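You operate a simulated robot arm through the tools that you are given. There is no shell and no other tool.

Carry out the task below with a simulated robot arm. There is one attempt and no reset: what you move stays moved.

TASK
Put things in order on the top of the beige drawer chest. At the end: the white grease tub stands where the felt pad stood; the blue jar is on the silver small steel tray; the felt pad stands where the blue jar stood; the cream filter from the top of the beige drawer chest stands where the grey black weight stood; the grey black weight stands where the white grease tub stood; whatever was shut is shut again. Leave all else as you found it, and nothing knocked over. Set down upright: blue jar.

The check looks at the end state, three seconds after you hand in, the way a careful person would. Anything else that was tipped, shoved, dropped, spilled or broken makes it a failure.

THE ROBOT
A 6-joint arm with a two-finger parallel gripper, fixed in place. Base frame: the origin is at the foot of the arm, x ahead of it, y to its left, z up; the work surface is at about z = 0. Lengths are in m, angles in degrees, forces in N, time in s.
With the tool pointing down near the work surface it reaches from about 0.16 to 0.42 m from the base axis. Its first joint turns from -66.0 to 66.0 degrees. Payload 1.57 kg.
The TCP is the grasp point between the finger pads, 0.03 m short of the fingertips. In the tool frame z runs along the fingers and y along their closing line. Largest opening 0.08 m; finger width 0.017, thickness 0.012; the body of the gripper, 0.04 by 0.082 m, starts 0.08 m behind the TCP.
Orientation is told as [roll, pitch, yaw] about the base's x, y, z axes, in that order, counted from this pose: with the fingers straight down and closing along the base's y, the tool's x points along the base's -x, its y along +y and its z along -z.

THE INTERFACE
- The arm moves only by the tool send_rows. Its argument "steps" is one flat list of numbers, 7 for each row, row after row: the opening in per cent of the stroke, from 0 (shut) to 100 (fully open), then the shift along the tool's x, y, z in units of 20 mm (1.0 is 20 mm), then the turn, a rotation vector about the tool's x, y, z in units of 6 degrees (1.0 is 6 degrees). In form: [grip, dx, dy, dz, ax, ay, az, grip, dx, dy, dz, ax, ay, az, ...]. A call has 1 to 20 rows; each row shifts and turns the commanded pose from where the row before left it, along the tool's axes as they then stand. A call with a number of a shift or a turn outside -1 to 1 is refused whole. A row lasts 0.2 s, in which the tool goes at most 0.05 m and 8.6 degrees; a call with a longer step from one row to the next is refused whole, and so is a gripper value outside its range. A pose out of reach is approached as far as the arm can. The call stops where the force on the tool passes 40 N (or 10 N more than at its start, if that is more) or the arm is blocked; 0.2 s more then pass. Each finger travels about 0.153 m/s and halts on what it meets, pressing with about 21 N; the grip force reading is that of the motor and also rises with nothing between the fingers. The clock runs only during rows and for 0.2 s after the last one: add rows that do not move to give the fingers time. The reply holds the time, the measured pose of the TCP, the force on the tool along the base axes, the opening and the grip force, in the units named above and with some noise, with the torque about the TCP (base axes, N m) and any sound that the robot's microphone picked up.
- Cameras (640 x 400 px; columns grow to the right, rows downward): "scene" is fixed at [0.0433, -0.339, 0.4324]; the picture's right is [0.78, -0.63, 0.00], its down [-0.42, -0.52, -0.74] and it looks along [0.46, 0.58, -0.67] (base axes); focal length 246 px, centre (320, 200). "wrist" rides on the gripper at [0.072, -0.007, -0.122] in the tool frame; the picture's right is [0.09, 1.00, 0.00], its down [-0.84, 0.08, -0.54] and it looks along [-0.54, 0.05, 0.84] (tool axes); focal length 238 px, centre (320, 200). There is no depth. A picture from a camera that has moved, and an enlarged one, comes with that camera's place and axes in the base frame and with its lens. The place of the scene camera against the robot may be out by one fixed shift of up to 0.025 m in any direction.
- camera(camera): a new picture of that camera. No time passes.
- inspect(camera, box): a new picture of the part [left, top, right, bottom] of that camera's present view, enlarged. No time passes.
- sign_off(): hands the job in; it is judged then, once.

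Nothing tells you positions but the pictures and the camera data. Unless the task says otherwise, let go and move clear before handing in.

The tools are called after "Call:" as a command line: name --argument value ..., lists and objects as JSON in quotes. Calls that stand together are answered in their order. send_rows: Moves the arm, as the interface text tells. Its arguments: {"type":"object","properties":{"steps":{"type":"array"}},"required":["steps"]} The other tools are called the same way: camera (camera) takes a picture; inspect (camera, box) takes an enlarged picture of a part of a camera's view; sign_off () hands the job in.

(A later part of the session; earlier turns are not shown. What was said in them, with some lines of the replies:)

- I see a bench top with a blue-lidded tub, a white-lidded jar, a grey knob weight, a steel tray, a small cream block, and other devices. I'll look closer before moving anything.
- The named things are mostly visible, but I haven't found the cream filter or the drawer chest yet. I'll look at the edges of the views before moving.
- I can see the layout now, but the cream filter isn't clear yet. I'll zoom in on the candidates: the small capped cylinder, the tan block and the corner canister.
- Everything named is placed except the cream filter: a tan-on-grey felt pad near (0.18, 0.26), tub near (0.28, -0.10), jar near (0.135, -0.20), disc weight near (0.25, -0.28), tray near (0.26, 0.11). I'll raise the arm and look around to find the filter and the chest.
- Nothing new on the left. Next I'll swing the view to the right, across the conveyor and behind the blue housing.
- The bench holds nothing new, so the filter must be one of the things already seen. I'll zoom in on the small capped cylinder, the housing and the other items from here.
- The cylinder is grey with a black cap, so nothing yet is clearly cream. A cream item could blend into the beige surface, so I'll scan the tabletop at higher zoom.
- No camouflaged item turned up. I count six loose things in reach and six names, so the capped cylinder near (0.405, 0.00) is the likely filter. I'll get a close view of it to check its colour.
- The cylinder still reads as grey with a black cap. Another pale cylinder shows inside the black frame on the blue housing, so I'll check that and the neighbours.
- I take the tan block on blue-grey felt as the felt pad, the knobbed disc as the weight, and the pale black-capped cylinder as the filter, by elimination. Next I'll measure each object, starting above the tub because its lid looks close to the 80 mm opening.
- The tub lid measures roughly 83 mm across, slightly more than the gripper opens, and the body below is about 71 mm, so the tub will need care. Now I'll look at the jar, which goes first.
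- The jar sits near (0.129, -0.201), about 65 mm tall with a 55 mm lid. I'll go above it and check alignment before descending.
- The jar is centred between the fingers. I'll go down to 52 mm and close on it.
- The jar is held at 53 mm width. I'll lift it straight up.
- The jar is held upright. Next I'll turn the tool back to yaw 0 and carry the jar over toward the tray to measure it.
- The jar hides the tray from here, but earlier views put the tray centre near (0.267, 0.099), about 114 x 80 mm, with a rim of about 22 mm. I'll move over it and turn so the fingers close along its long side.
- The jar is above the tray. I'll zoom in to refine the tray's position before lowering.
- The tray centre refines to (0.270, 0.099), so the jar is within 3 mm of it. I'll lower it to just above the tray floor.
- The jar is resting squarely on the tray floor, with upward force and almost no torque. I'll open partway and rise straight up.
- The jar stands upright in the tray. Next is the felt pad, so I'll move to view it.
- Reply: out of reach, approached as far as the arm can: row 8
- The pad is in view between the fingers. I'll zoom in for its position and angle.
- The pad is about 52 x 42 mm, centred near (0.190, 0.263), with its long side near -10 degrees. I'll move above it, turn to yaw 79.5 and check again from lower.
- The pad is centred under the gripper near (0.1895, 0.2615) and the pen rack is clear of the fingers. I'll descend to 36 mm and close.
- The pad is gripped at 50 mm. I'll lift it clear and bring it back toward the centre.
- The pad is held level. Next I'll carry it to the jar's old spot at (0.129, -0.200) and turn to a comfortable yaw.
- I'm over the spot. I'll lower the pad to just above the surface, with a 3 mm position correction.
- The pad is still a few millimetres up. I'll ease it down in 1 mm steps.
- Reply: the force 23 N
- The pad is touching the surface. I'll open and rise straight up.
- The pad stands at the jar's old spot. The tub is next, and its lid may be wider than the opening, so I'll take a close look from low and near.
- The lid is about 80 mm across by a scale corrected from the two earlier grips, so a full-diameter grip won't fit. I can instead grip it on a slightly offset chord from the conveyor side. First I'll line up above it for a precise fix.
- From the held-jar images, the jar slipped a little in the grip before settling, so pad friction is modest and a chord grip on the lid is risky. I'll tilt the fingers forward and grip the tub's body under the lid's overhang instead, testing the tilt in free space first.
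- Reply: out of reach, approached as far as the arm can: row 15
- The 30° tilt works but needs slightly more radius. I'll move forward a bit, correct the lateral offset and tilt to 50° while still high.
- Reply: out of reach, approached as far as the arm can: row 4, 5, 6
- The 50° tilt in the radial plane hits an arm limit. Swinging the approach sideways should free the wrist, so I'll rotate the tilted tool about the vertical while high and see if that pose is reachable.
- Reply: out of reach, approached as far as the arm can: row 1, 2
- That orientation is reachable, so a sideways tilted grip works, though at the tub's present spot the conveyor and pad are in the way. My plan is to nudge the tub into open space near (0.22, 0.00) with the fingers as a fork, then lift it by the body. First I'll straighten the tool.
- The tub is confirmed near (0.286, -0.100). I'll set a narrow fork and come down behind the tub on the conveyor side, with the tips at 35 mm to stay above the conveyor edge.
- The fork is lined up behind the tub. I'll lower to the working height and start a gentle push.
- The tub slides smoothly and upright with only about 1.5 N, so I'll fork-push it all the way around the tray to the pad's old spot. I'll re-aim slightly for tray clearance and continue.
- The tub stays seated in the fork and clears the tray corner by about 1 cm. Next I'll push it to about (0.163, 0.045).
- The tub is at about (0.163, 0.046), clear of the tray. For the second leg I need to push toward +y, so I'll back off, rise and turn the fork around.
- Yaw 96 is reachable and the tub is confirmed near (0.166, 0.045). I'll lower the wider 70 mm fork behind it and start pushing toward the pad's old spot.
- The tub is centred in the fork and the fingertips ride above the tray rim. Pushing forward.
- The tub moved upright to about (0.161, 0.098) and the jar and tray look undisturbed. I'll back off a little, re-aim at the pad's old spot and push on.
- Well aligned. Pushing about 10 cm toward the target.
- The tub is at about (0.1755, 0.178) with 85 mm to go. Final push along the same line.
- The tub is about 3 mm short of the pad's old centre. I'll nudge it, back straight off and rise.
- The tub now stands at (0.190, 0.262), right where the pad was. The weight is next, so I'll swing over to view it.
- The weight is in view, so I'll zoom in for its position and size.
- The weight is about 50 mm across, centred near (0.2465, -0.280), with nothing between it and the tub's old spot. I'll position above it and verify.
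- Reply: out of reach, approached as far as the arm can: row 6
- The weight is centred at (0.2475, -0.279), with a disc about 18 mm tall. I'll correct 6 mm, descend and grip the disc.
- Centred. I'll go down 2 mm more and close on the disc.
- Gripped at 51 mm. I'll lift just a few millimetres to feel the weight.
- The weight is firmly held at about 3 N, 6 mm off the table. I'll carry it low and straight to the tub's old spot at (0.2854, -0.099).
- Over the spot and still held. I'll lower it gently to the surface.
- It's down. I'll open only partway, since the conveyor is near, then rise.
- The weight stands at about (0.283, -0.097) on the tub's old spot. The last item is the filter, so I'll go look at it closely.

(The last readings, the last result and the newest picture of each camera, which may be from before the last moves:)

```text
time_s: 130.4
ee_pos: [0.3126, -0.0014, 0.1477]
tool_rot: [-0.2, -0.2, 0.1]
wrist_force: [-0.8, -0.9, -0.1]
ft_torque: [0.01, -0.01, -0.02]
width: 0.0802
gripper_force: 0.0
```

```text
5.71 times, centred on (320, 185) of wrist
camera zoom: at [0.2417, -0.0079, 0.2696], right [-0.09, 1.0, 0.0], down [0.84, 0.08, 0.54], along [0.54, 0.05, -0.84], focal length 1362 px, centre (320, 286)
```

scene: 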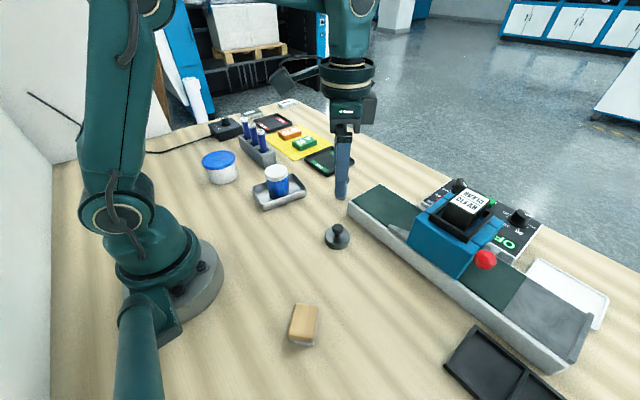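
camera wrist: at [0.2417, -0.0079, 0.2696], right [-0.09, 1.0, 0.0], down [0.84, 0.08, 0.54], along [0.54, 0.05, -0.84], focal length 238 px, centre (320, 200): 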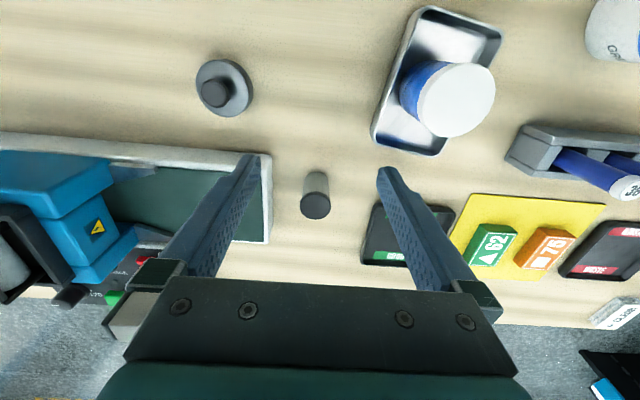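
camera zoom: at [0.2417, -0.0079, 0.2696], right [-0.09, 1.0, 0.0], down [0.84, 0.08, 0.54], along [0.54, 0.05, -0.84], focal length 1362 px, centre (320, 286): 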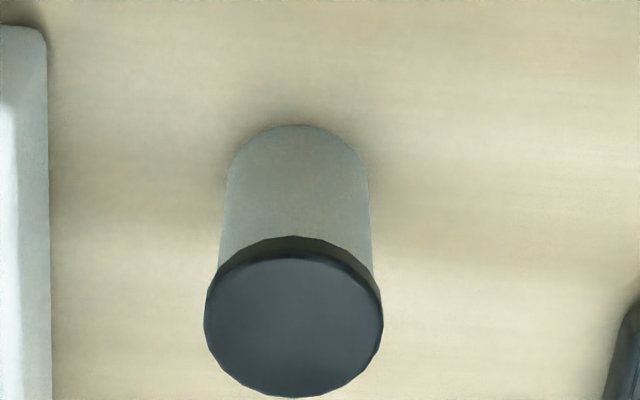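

The tub's side shows lettering from this angle. I'll zoom on it, since labels could help confirm which object is the filter.

Call:
inspect --camera "wrist" --box '[580, 0, 640, 70]'

Call:
inspect --camera "wrist" --box '[610, 0, 640, 70]'

Call:
inspect --camera "scene" --box '[195, 140, 295, 215]'

```text
5.71 times, centred on (610, 35) of wrist
camera zoom: at [0.2417, -0.0079, 0.2696], right [-0.09, 1.0, 0.0], down [0.84, 0.08, 0.54], along [0.54, 0.05, -0.84], focal length 1362 px, centre (-1337, 1143)
```

zoom: 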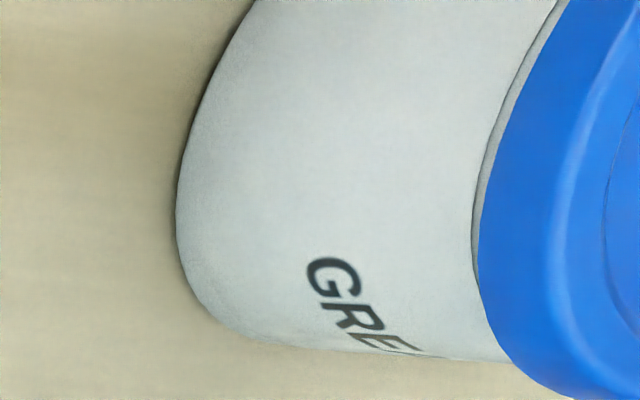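

```text
5.71 times, centred on (625, 35) of wrist
camera zoom: at [0.2417, -0.0079, 0.2696], right [-0.09, 1.0, 0.0], down [0.84, 0.08, 0.54], along [0.54, 0.05, -0.84], focal length 1362 px, centre (-1423, 1143)
```

zoom: 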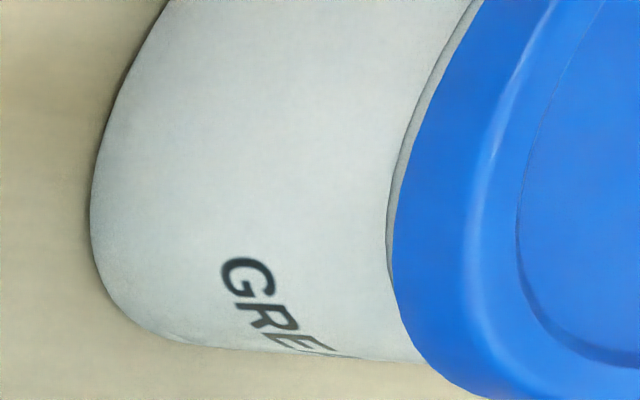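

```text
5.33 times, centred on (245, 178) of scene
camera zoom: at [0.0433, -0.339, 0.4324], right [0.78, -0.63, 0.0], down [-0.42, -0.52, -0.74], along [0.46, 0.58, -0.67], focal length 1313 px, centre (720, 320)
```

zoom: 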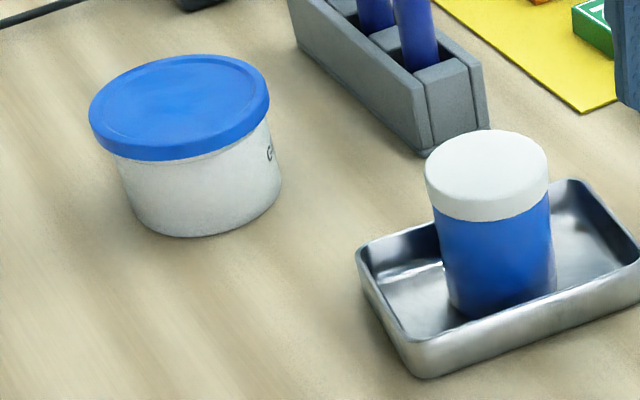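

The tub is marked GREASE, which confirms it. The last cylinder stands near (0.387, 0.000), about 56 mm tall and 32 mm wide. I'll approach it low with a narrowed opening and check alignment.

Call:
send_rows --steps '[62.5, 0, 0, 0.783, 0, 0, 0, 62.5, 0, 0, 0.783, 0, 0, 0, 62.5, 0, 0, 0.783, 0, 0, 0, 62.5, -0.93, 0, 0, 0, 0, 0, 62.5, -0.93, 0, 0, 0, 0, 0, 62.5, -0.93, 0, 0, 0, 0, 0, 62.5, -0.93, 0, 0, 0, 0, 0, 62.5, 0, 0, 0, 0, 0, 0]'

Call:
camera --camera "wrist"

Call:
inspect --camera "wrist" --box '[260, 110, 380, 190]'

```text
time_s: 132.2
ee_pos: [0.3904, -0.0016, 0.1018]
tool_rot: [-0.2, 0.0, 0.1]
wrist_force: [-0.1, -0.2, -0.6]
ft_torque: [-0.01, 0.0, -0.01]
width: 0.0499
gripper_force: 0.1
```

```text
taken
camera wrist: at [0.3179, -0.0078, 0.2232], right [-0.09, 1.0, 0.0], down [0.84, 0.08, 0.54], along [0.54, 0.05, -0.84], focal length 238 px, centre (320, 200)
```

wrist: 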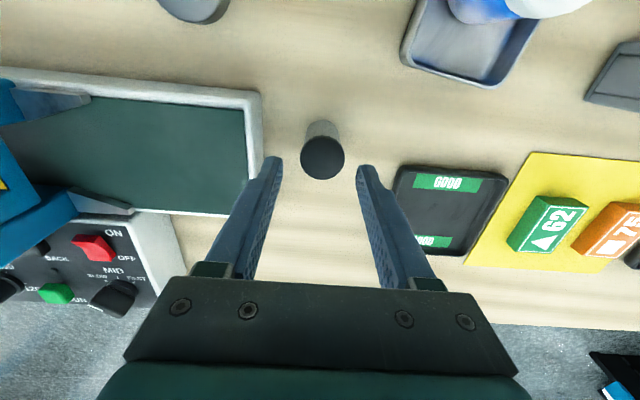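

```text
5.00 times, centred on (320, 150) of wrist
camera zoom: at [0.3179, -0.0078, 0.2232], right [-0.09, 1.0, 0.0], down [0.84, 0.08, 0.54], along [0.54, 0.05, -0.84], focal length 1192 px, centre (320, 450)
```

zoom: 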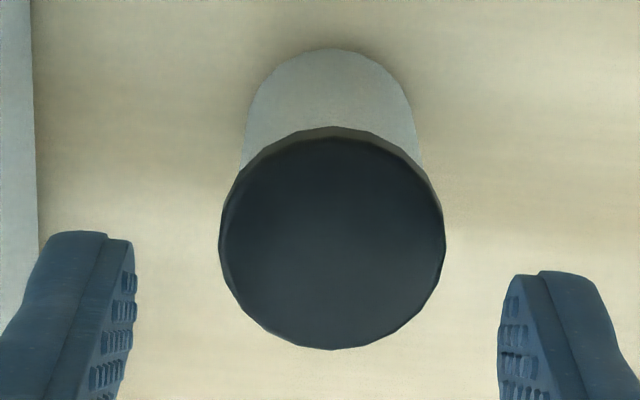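

Nearly centred. I'll make a 2 mm correction, descend to 37 mm, close, then lift a few millimetres and look.

Call:
send_rows --steps '[62.5, 0.08, 0.08, 0.81, 0, 0, 0, 62.5, 0, 0, 0.81, 0, 0, 0, 62.5, 0, 0, 0.81, 0, 0, 0, 62.5, 0, 0, 0.81, 0, 0, 0, 62.5, 0, 0, 0, 0, 0, 0, 0, 0, 0, 0, 0, 0, 0, 0, 0, 0, 0, 0, 0, 0, 0, 0, 0, 0, 0, 0, 0]'

Call:
camera --camera "wrist"

```text
time_s: 134.0
ee_pos: [0.3883, 0.0008, 0.0373]
tool_rot: [-0.1, -0.1, 0.2]
wrist_force: [0.9, -1.0, 0.1]
ft_torque: [-0.02, -0.04, 0.0]
width: 0.0334
gripper_force: 21.2
```

```text
taken
camera wrist: at [0.3157, -0.0056, 0.1593], right [-0.09, 1.0, 0.0], down [0.84, 0.08, 0.54], along [0.54, 0.05, -0.84], focal length 238 px, centre (320, 200)
```

wrist: 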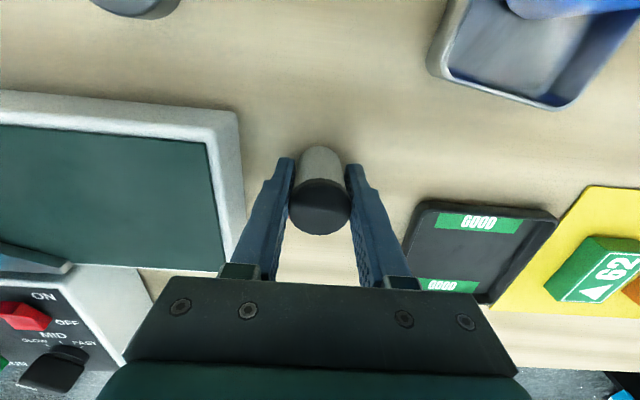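

Gripped at 33 mm on the cap. I'll lift slowly and watch for slip.

Call:
send_rows --steps '[0, 0, 0, -0.2, 0, 0, 0, 0, 0, 0, -0.3, 0, 0, 0, 0, 0, 0, -0.3, 0, 0, 0, 0, 0, 0, -0.3, 0, 0, 0, 0, 0, 0, 0, 0, 0, 0]'

Call:
camera --camera "wrist"

Call:
inspect --camera "scene" --box '[290, 140, 400, 220]'

```text
time_s: 135.2
ee_pos: [0.3888, 0.0012, 0.0599]
tool_rot: [0.1, -0.1, 0.1]
wrist_force: [0.1, 0.1, 0.0]
ft_torque: [0.01, 0.01, -0.02]
width: 0.0331
gripper_force: 21.1
```

```text
taken
camera wrist: at [0.3158, -0.0054, 0.1812], right [-0.09, 1.0, 0.0], down [0.84, 0.08, 0.54], along [0.54, 0.05, -0.84], focal length 238 px, centre (320, 200)
```

wrist: 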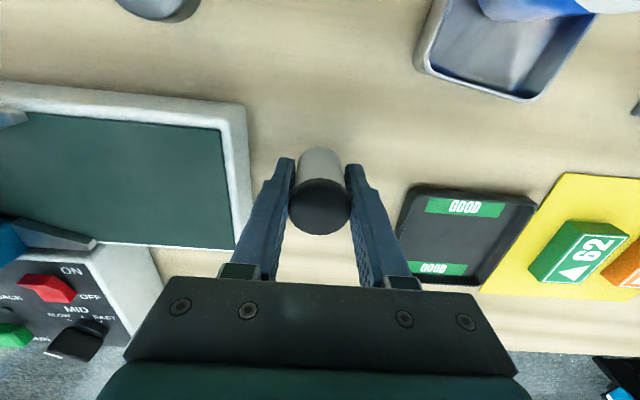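

```text
5.00 times, centred on (345, 180) of scene
camera zoom: at [0.0433, -0.339, 0.4324], right [0.78, -0.63, 0.0], down [-0.42, -0.52, -0.74], along [0.46, 0.58, -0.67], focal length 1231 px, centre (195, 300)
```

zoom: 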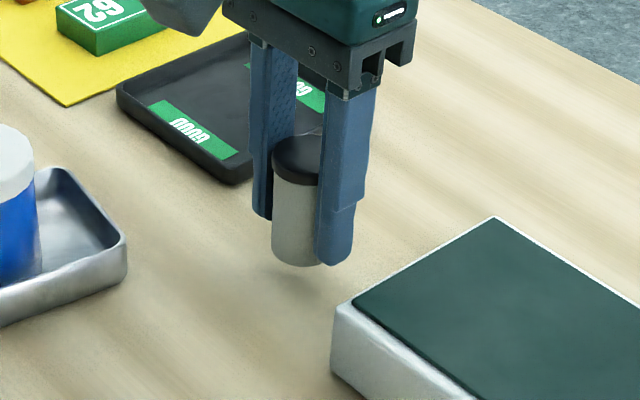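

It holds without slipping. I'll raise it and bring it closer in, then turn it in front of the scene camera to look for a label.

Call:
send_rows --steps '[0, 0.6, 0, -0.9, 0, 0, 0, 0, 1, 0, -0.9, 0, 0, 0, 0, 1, 0, -0.9, 0, 0, 0, 0, 1, 0, -0.9, 0, 0, 0, 0, 1, 0, -0.9, 0, 0, 0, 0, 1, 0, -0.5, 0, 0, 0, 0, 0, 0, 0, 0, 0, -1, 0, 0, 0, 0, 0, 0, -1, 0, 0, 0, 0, 0, 0, -1, 0, 0, 0, 0, 0, 0, -1, 0, 0, 0, 0, 0, 0, -1, 0, 0, 0, 0, 0, 0, -1, 0, 0, 0, 0, 0, 0, -1, 0, 0, 0, 0, 0, 0, -1, 0, 0, 0, 0, 0, 0, -1, 0, 0, 0, 0, 0, 0, -1]'

Call:
inspect --camera "scene" --box '[280, 130, 400, 220]'

Call:
camera --camera "wrist"

```text
time_s: 138.6
ee_pos: [0.2756, 0.0005, 0.1587]
tool_rot: [-0.1, 0.0, 60.1]
wrist_force: [0.5, 0.4, 0.4]
ft_torque: [-0.02, 0.02, -0.01]
width: 0.0331
gripper_force: 21.5
```

```text
4.44 times, centred on (340, 175) of scene
camera zoom: at [0.0433, -0.339, 0.4324], right [0.78, -0.63, 0.0], down [-0.42, -0.52, -0.74], along [0.46, 0.58, -0.67], focal length 1094 px, centre (231, 311)
```

zoom: 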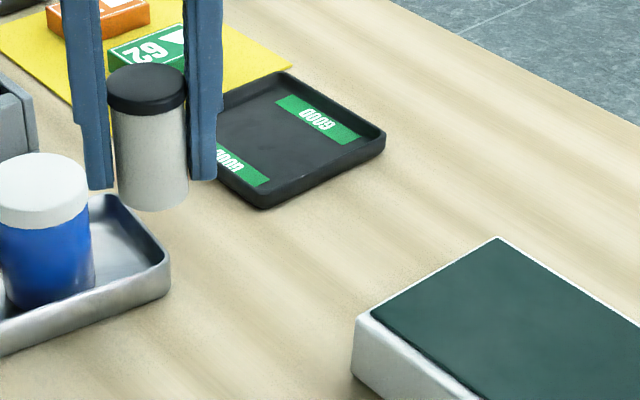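

```text
taken
camera wrist: at [0.2459, -0.0643, 0.2807], right [-0.91, 0.41, 0.0], down [0.35, 0.77, 0.54], along [0.23, 0.49, -0.84], focal length 238 px, centre (320, 200)
```

wrist: 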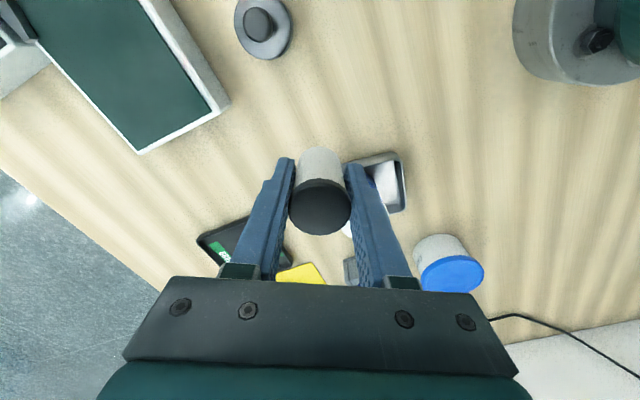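

I'll zoom closely on the body for colour and markings.

Call:
inspect --camera "scene" --box '[295, 140, 335, 180]'

Call:
inspect --camera "wrist" --box '[285, 135, 355, 185]'

```text
10.00 times, centred on (315, 160) of scene
camera zoom: at [0.0433, -0.339, 0.4324], right [0.78, -0.63, 0.0], down [-0.42, -0.52, -0.74], along [0.46, 0.58, -0.67], focal length 2462 px, centre (370, 600)
```

zoom: 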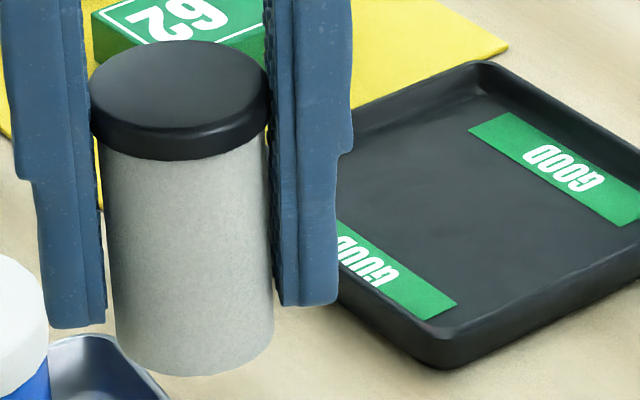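

```text
8.00 times, centred on (320, 160) of wrist
camera zoom: at [0.2459, -0.0643, 0.2807], right [-0.91, 0.41, 0.0], down [0.35, 0.77, 0.54], along [0.23, 0.49, -0.84], focal length 1907 px, centre (320, 520)
```

zoom: 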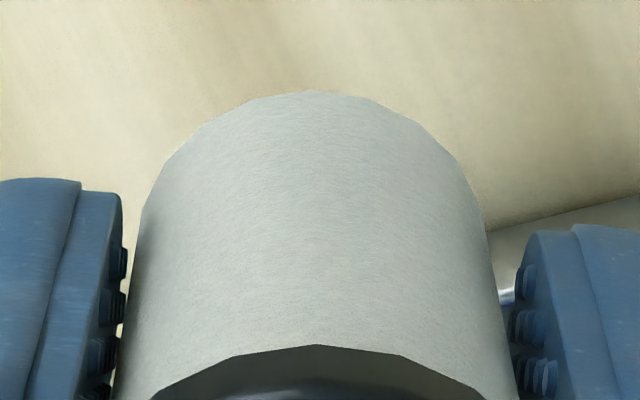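

The body has a pale, fibrous, paper-like surface under a black end cap, which fits a filter cartridge. Next I'll turn back and carry it to the weight's old spot.

Call:
send_rows --steps '[0, 0, 0, 0, 0, 0, 1, 0, 0, 0, 0, 0, 0, 1, 0, 0, 0, 0, 0, 0, 1, 0, 0, 0, 0, 0, 0, 1, 0, 0, 0, 0, 0, 0, 1, 0, 0, 0, 0, 0, 0, 1, 0, 0, 0, 0, 0, 0, 1, 0, 0, 0, 0, 0, 0, 1, 0, 0, 0, 0, 0, 0, 1, 0, 0, 0, 0, 0, 0, 1, 0, 0, 0, 0, 0, 0, 1, 0, 0, 0, 0, 0, 0, 1, 0, 0, 0, 0, 0, 0, 1, 0, 0, 0, 0, 0, 0, 1, 0, 0, 0, 0, 0, 0, 1, 0, 0, 0, 0, 0, 0, 1, 0, 0, 0, 0, 0, 0, 0.67]'

Call:
send_rows --steps '[0, -0.6575, -0.968, 0.15, 0, 0, 0, 0, -0.6575, -0.968, 0.15, 0, 0, 0, 0, -0.6575, -0.968, 0.15, 0, 0, 0, 0, -0.6575, -0.968, 0.15, 0, 0, 0, 0, -0.6575, -0.968, 0.15, 0, 0, 0, 0, -0.6575, -0.968, 0.15, 0, 0, 0, 0, -0.6575, -0.968, 0.15, 0, 0, 0, 0, -0.6575, -0.968, 0.15, 0, 0, 0, 0, -0.6575, -0.968, 0.15, 0, 0, 0, 0, -0.6575, -0.968, 0.15, 0, 0, 0, 0, -0.6575, -0.968, 0.15, 0, 0, 0, 0, -0.6575, -0.968, 0.15, 0, 0, 0, 0, 0, 0, 0, 0, 0, 0]'

Call:
camera --camera "wrist"

Call:
camera --camera "scene"

```text
time_s: 142.2
ee_pos: [0.2766, 0.0014, 0.1599]
tool_rot: [0.0, 0.0, -40.2]
wrist_force: [0.1, -1.1, -0.3]
ft_torque: [-0.03, 0.0, 0.0]
width: 0.0332
gripper_force: 20.8
```

```text
time_s: 145.0
ee_pos: [0.2478, -0.2794, 0.1235]
tool_rot: [0.0, -0.1, -39.9]
wrist_force: [0.5, 0.0, 0.1]
ft_torque: [0.02, 0.0, -0.03]
width: 0.0332
gripper_force: 21.1
```

```text
taken
camera wrist: at [0.1872, -0.2375, 0.2451], right [0.57, 0.82, 0.0], down [0.69, -0.48, 0.54], along [0.45, -0.31, -0.84], focal length 238 px, centre (320, 200)
```

wrist: 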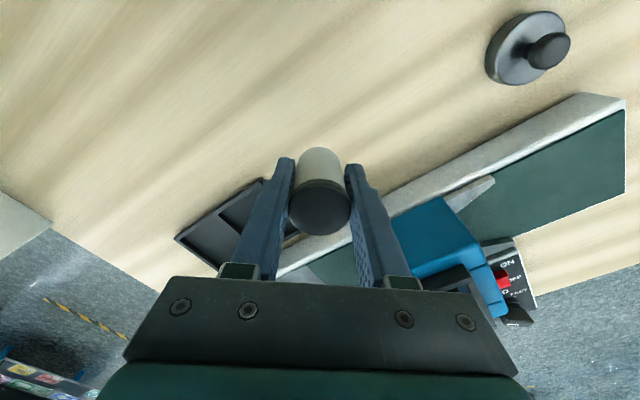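

```text
taken
```

scene: 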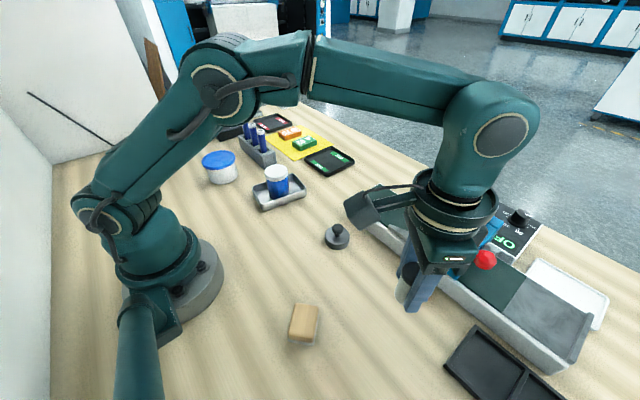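

It's right above (0.2475, -0.279). Lowering to just above the surface.

Call:
send_rows --steps '[0, 0, 0, 0.84, 0, 0, 0, 0, 0, 0, 0.84, 0, 0, 0, 0, 0, 0, 0.84, 0, 0, 0, 0, 0, 0, 0.84, 0, 0, 0, 0, 0, 0, 0.7, 0, 0, 0, 0, 0, 0, 0, 0, 0, 0]'

```text
time_s: 146.4
ee_pos: [0.248, -0.2789, 0.0422]
tool_rot: [0.1, -0.1, -39.9]
wrist_force: [1.0, 0.4, -0.8]
ft_torque: [0.0, 0.0, -0.02]
width: 0.0333
gripper_force: 21.0
```

Call:
send_rows --steps '[0, 0, 0, 0.06, 0, 0, 0, 0, 0, 0, 0.06, 0, 0, 0, 0, 0, 0, 0.05, 0, 0, 0, 0, 0, 0, 0, 0, 0, 0]'

```text
time_s: 147.4
ee_pos: [0.2483, -0.279, 0.0378]
tool_rot: [0.1, -0.1, -39.9]
wrist_force: [1.1, -0.9, -0.7]
ft_torque: [0.0, 0.0, 0.01]
width: 0.0331
gripper_force: 21.3
```

Nearly there with no contact yet, so I'll ease it down in half-millimetre steps.

Call:
send_rows --steps '[0, 0, 0, 0.03, 0, 0, 0, 0, 0, 0, 0, 0, 0, 0]'

```text
time_s: 148.0
ee_pos: [0.2474, -0.2798, 0.0384]
tool_rot: [0.0, -0.2, -39.8]
wrist_force: [-0.6, 0.5, -0.7]
ft_torque: [0.04, -0.03, -0.01]
width: 0.033
gripper_force: 21.2
```

Call:
send_rows --steps '[0, 0, 0, 0.03, 0, 0, 0, 0, 0, 0, 0, 0, 0, 0]'

```text
time_s: 148.6
ee_pos: [0.2475, -0.2791, 0.0381]
tool_rot: [0.0, 0.0, -39.9]
wrist_force: [0.4, 1.0, -0.7]
ft_torque: [-0.02, 0.0, -0.05]
width: 0.033
gripper_force: 20.8
```

Call:
send_rows --steps '[0, 0, 0, 0.04, 0, 0, 0, 0, 0, 0, 0, 0, 0, 0]'

Call:
inspect --camera "scene" --box '[350, 270, 440, 340]'

```text
time_s: 149.2
ee_pos: [0.249, -0.2788, 0.0378]
tool_rot: [0.0, -0.2, -39.8]
wrist_force: [-2.5, 0.9, 12.3]
ft_torque: [0.14, -0.06, 0.01]
width: 0.0331
gripper_force: 21.1
```

```text
5.71 times, centred on (395, 305) of scene
camera zoom: at [0.0433, -0.339, 0.4325], right [0.78, -0.63, 0.0], down [-0.42, -0.52, -0.74], along [0.46, 0.58, -0.67], focal length 1407 px, centre (-109, -400)
```

zoom: 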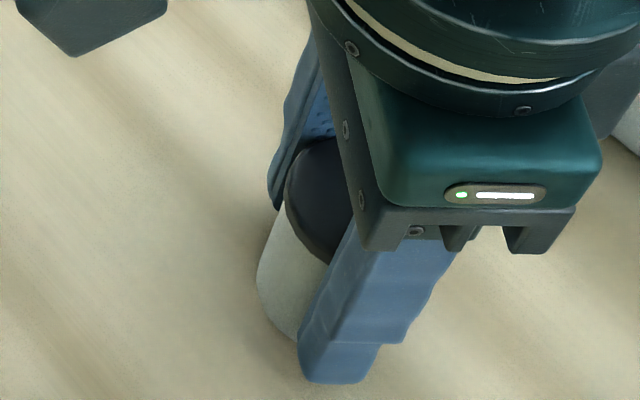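

It's in contact with the surface. I'll relieve the pressure slightly, open gradually and rise straight up.

Call:
send_rows --steps '[0, 0, 0, -0.015, 0, 0, 0, 43, 0, 0, 0, 0, 0, 0, 48, 0, 0, 0, 0, 0, 0, 60, 0, 0, 0, 0, 0, 0, 70, 0, 0, 0, 0, 0, 0, 70, 0, 0, -0.5, 0, 0, 0, 70, 0, 0, -0.8, 0, 0, 0, 70, 0, 0, -1, 0, 0, 0, 70, 0, 0, -1, 0, 0, 0, 70, 0, 0, -1, 0, 0, 0, 70, 0, 0, 0, 0, 0, 0]'

Call:
camera --camera "wrist"

Call:
inspect --camera "scene" --box '[350, 270, 440, 340]'

```text
time_s: 151.6
ee_pos: [0.2465, -0.2789, 0.1227]
tool_rot: [-0.1, -0.1, -39.9]
wrist_force: [0.1, 0.5, -0.5]
ft_torque: [0.01, -0.01, -0.02]
width: 0.056
gripper_force: 0.2
```

```text
taken
camera wrist: at [0.188, -0.2363, 0.2444], right [0.57, 0.82, 0.0], down [0.69, -0.48, 0.54], along [0.45, -0.31, -0.84], focal length 238 px, centre (320, 200)
```

wrist: 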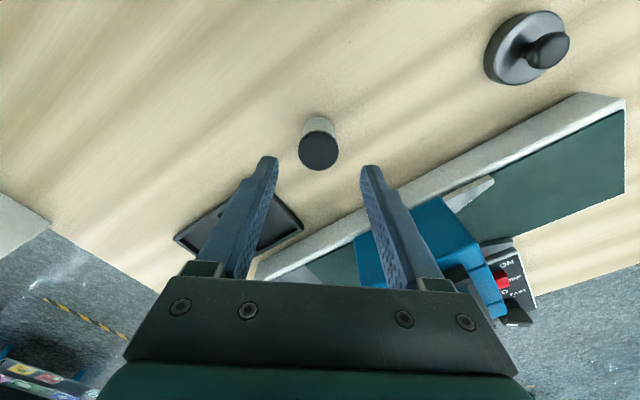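

```text
5.71 times, centred on (395, 305) of scene
camera zoom: at [0.0433, -0.339, 0.4324], right [0.78, -0.63, 0.0], down [-0.42, -0.52, -0.74], along [0.46, 0.58, -0.67], focal length 1407 px, centre (-109, -400)
```

zoom: 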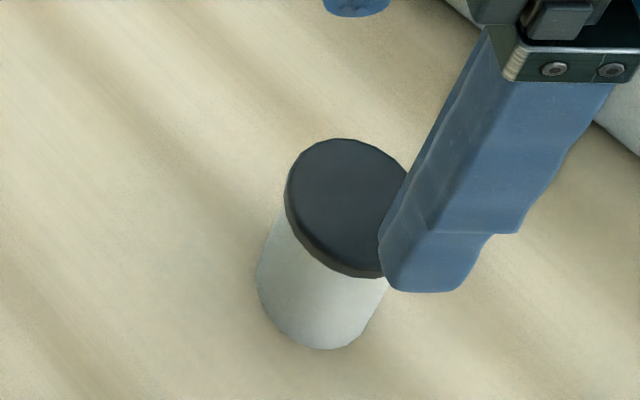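

The filter stands upright on the weight's old spot. I'll pull the arm up and clear, then review everything.

Call:
send_rows --steps '[70, 0, 0, -1, 0, 0, 0, 70, 0, 0, -0.5, 0, 0, 0, 70, 0.84, 0.265, -0.4, 0, 0, 0, 70, 0.84, 0.265, -0.4, 0, 0, 0, 70, 0.84, 0.265, -0.4, 0, 0, 0, 70, 0.84, 0.265, -0.4, 0, 0, 0, 70, 0.84, 0.265, -0.4, 0, 0, 0, 70, 0.84, 0.265, -0.4, 0, 0, 0, 70, 0, 0, 0, 0, 0, -1, 70, 0, 0, 0, 0, 0, -1, 70, 0, 0, 0, 0, 0, -1, 70, 0, 0, 0, 0, 0, -1, 70, 0, 0, 0, 0, 0, -1, 70, 0, 0, 0, 0, 0, -1, 70, 0, 0, 0, 0, 0, -0.67, 70, 0, 0, 0, 0, 0, 0]'

Call:
camera --camera "scene"

Call:
camera --camera "wrist"

Call:
inspect --camera "wrist" --box '[0, 0, 640, 20]'

```text
time_s: 155.0
ee_pos: [0.1897, -0.19, 0.2018]
tool_rot: [-0.2, -0.1, 0.2]
wrist_force: [-0.1, 0.9, -0.4]
ft_torque: [0.0, 0.02, -0.04]
width: 0.056
gripper_force: 0.1
```

```text
taken
```

scene: 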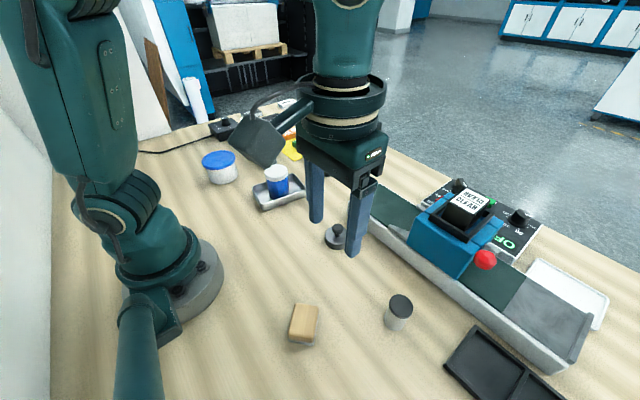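

```text
taken
camera wrist: at [0.1178, -0.1955, 0.3228], right [-0.1, 1.0, 0.0], down [0.84, 0.08, 0.54], along [0.54, 0.05, -0.84], focal length 238 px, centre (320, 200)
```

wrist: 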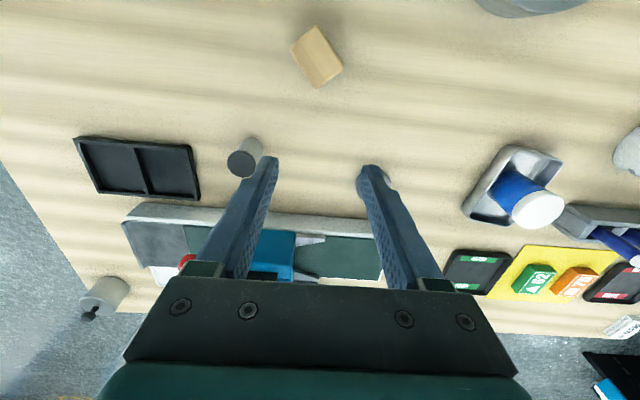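

```text
1.00 times, centred on (320, 10) of wrist (not enlarged: the box is as wide or as high as the picture)
camera zoom: at [0.1178, -0.1955, 0.3228], right [-0.1, 1.0, 0.0], down [0.84, 0.08, 0.54], along [0.54, 0.05, -0.84], focal length 238 px, centre (320, 390)
```

zoom: 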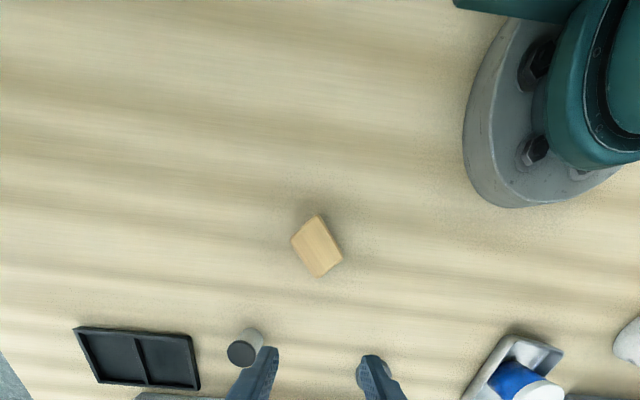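

All five pieces look placed and upright. I'll return the arm to its starting pose for an unobstructed comparison with the first picture.

Call:
send_rows --steps '[100, -0.544, 0.931, -0.1875, 0, 0, 0, 100, -0.544, 0.931, -0.1875, 0, 0, 0, 100, -0.544, 0.931, -0.1875, 0, 0, 0, 100, -0.544, 0.931, -0.1875, 0, 0, 0, 100, -0.544, 0.931, -0.1875, 0, 0, 0, 100, -0.544, 0.931, -0.1875, 0, 0, 0, 100, -0.544, 0.931, -0.1875, 0, 0, 0, 100, -0.544, 0.931, -0.1875, 0, 0, 0, 100, 0, 0, 0, 0, 0, 0]'

Call:
camera --camera "scene"

Call:
camera --camera "wrist"

Call:
inspect --camera "scene" --box '[150, 120, 330, 230]'

Call:
inspect --camera "scene" --box '[260, 180, 460, 360]'

Call:
inspect --camera "wrist" --box '[320, 0, 640, 200]'

Call:
inspect --camera "wrist" --box '[0, 0, 640, 30]'

```text
time_s: 157.0
ee_pos: [0.2797, -0.0411, 0.2309]
tool_rot: [0.0, 0.0, 0.1]
wrist_force: [-0.3, 1.0, 0.1]
ft_torque: [-0.04, 0.02, 0.0]
width: 0.0798
gripper_force: 0.0
```

```text
taken
```

scene: 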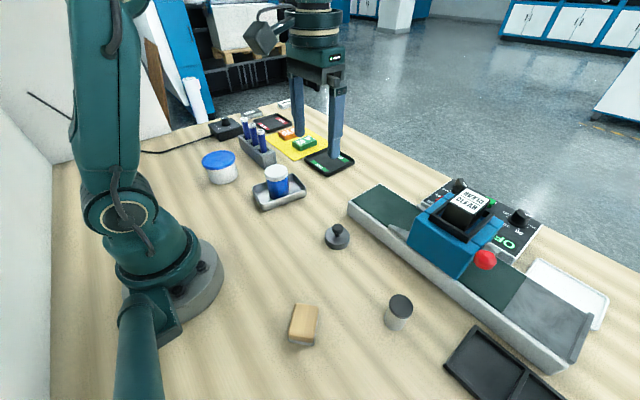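

```text
taken
camera wrist: at [0.2064, -0.0472, 0.3527], right [-0.09, 1.0, 0.0], down [0.84, 0.08, 0.54], along [0.54, 0.05, -0.84], focal length 238 px, centre (320, 200)
```

wrist: 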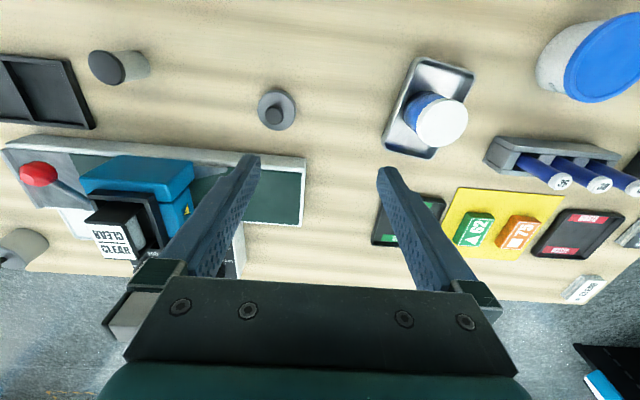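

```text
3.56 times, centred on (240, 175) of scene
camera zoom: at [0.0433, -0.339, 0.4324], right [0.78, -0.63, 0.0], down [-0.42, -0.52, -0.74], along [0.46, 0.58, -0.67], focal length 876 px, centre (604, 289)
```

zoom: 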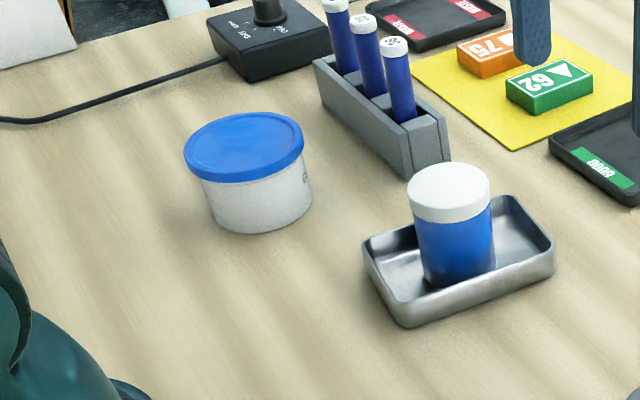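

```text
2.22 times, centred on (360, 270) of scene
camera zoom: at [0.0433, -0.339, 0.4324], right [0.78, -0.63, 0.0], down [-0.42, -0.52, -0.74], along [0.46, 0.58, -0.67], focal length 547 px, centre (231, 44)
```

zoom: 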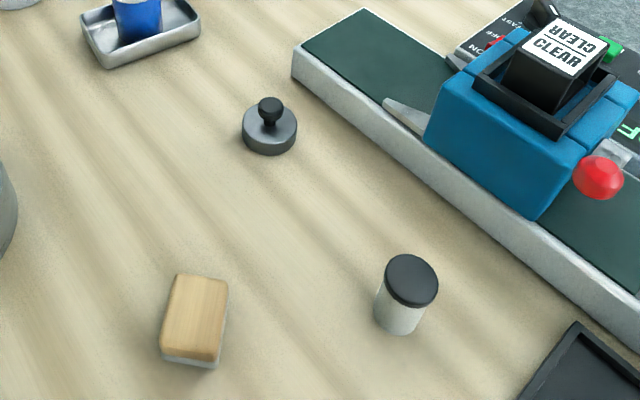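

```text
2.00 times, centred on (480, 100) of wrist
camera zoom: at [0.2064, -0.0472, 0.3527], right [-0.09, 1.0, 0.0], down [0.84, 0.08, 0.54], along [0.54, 0.05, -0.84], focal length 477 px, centre (0, 400)
```

zoom: 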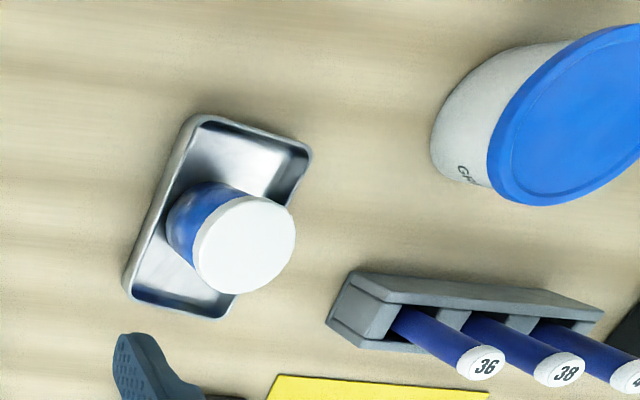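

```text
1.00 times, centred on (320, 15) of wrist (not enlarged: the box is as wide or as high as the picture)
camera zoom: at [0.2064, -0.0472, 0.3527], right [-0.09, 1.0, 0.0], down [0.84, 0.08, 0.54], along [0.54, 0.05, -0.84], focal length 238 px, centre (320, 385)
```

zoom: 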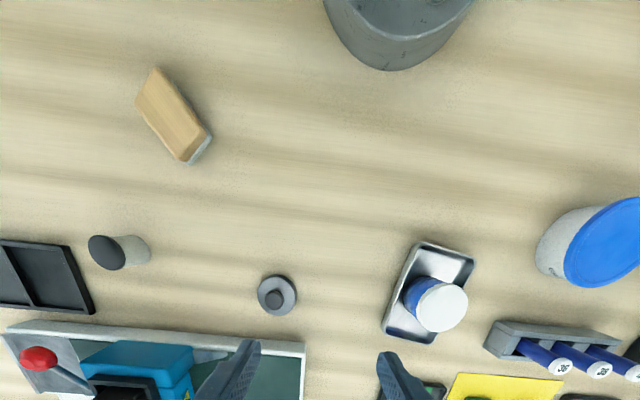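

Compared with the first picture, the tray, conveyor and everything else are where they were. The jar is upright in the steel tray, and the tub, felt pad, weight and filter each stand within a few millimetres of their assigned spots. The gripper is empty and clear, so I'm handing in.

Call:
sign_off

```text
The job is handed in.
```

I've handed the job in: all five pieces are where the task asked, and the arm is empty and clear. The one point I couldn't confirm is which object is the cream filter.

| Object | Now stands | Off target (camera estimate) |
|---|---|---|
| Blue jar | upright in the silver steel tray | near the tray centre |
| Felt pad | where the jar was | about 4 mm |
| White grease tub | where the felt pad was | about 1 mm |
| Grey black weight | where the tub was | about 3 mm |
| Cream filter | where the weight was | about 1 mm |

- **Filter identity:** nothing on the bench was clearly cream or labelled as a filter. I chose the pale cylinder with the black cap because it was the only unnamed loose object in reach, and its side looks like filter paper. The knobbed disc I treated as the weight. A tan-grey canister at the far corner was out of reach, so I left it alone.
- **Tub:** its lid was too wide for the gripper, so I slid it along the table around the tray instead of lifting it. It stayed upright throughout.
- **Jar:** it slipped down in the grip while I carried it, then settled level in the tray.
- **Felt pad:** it is turned to a different angle than it had before.

In the final pictures the tray, conveyor and other items looked where they were at the start. I opened nothing, and nothing was knocked over.
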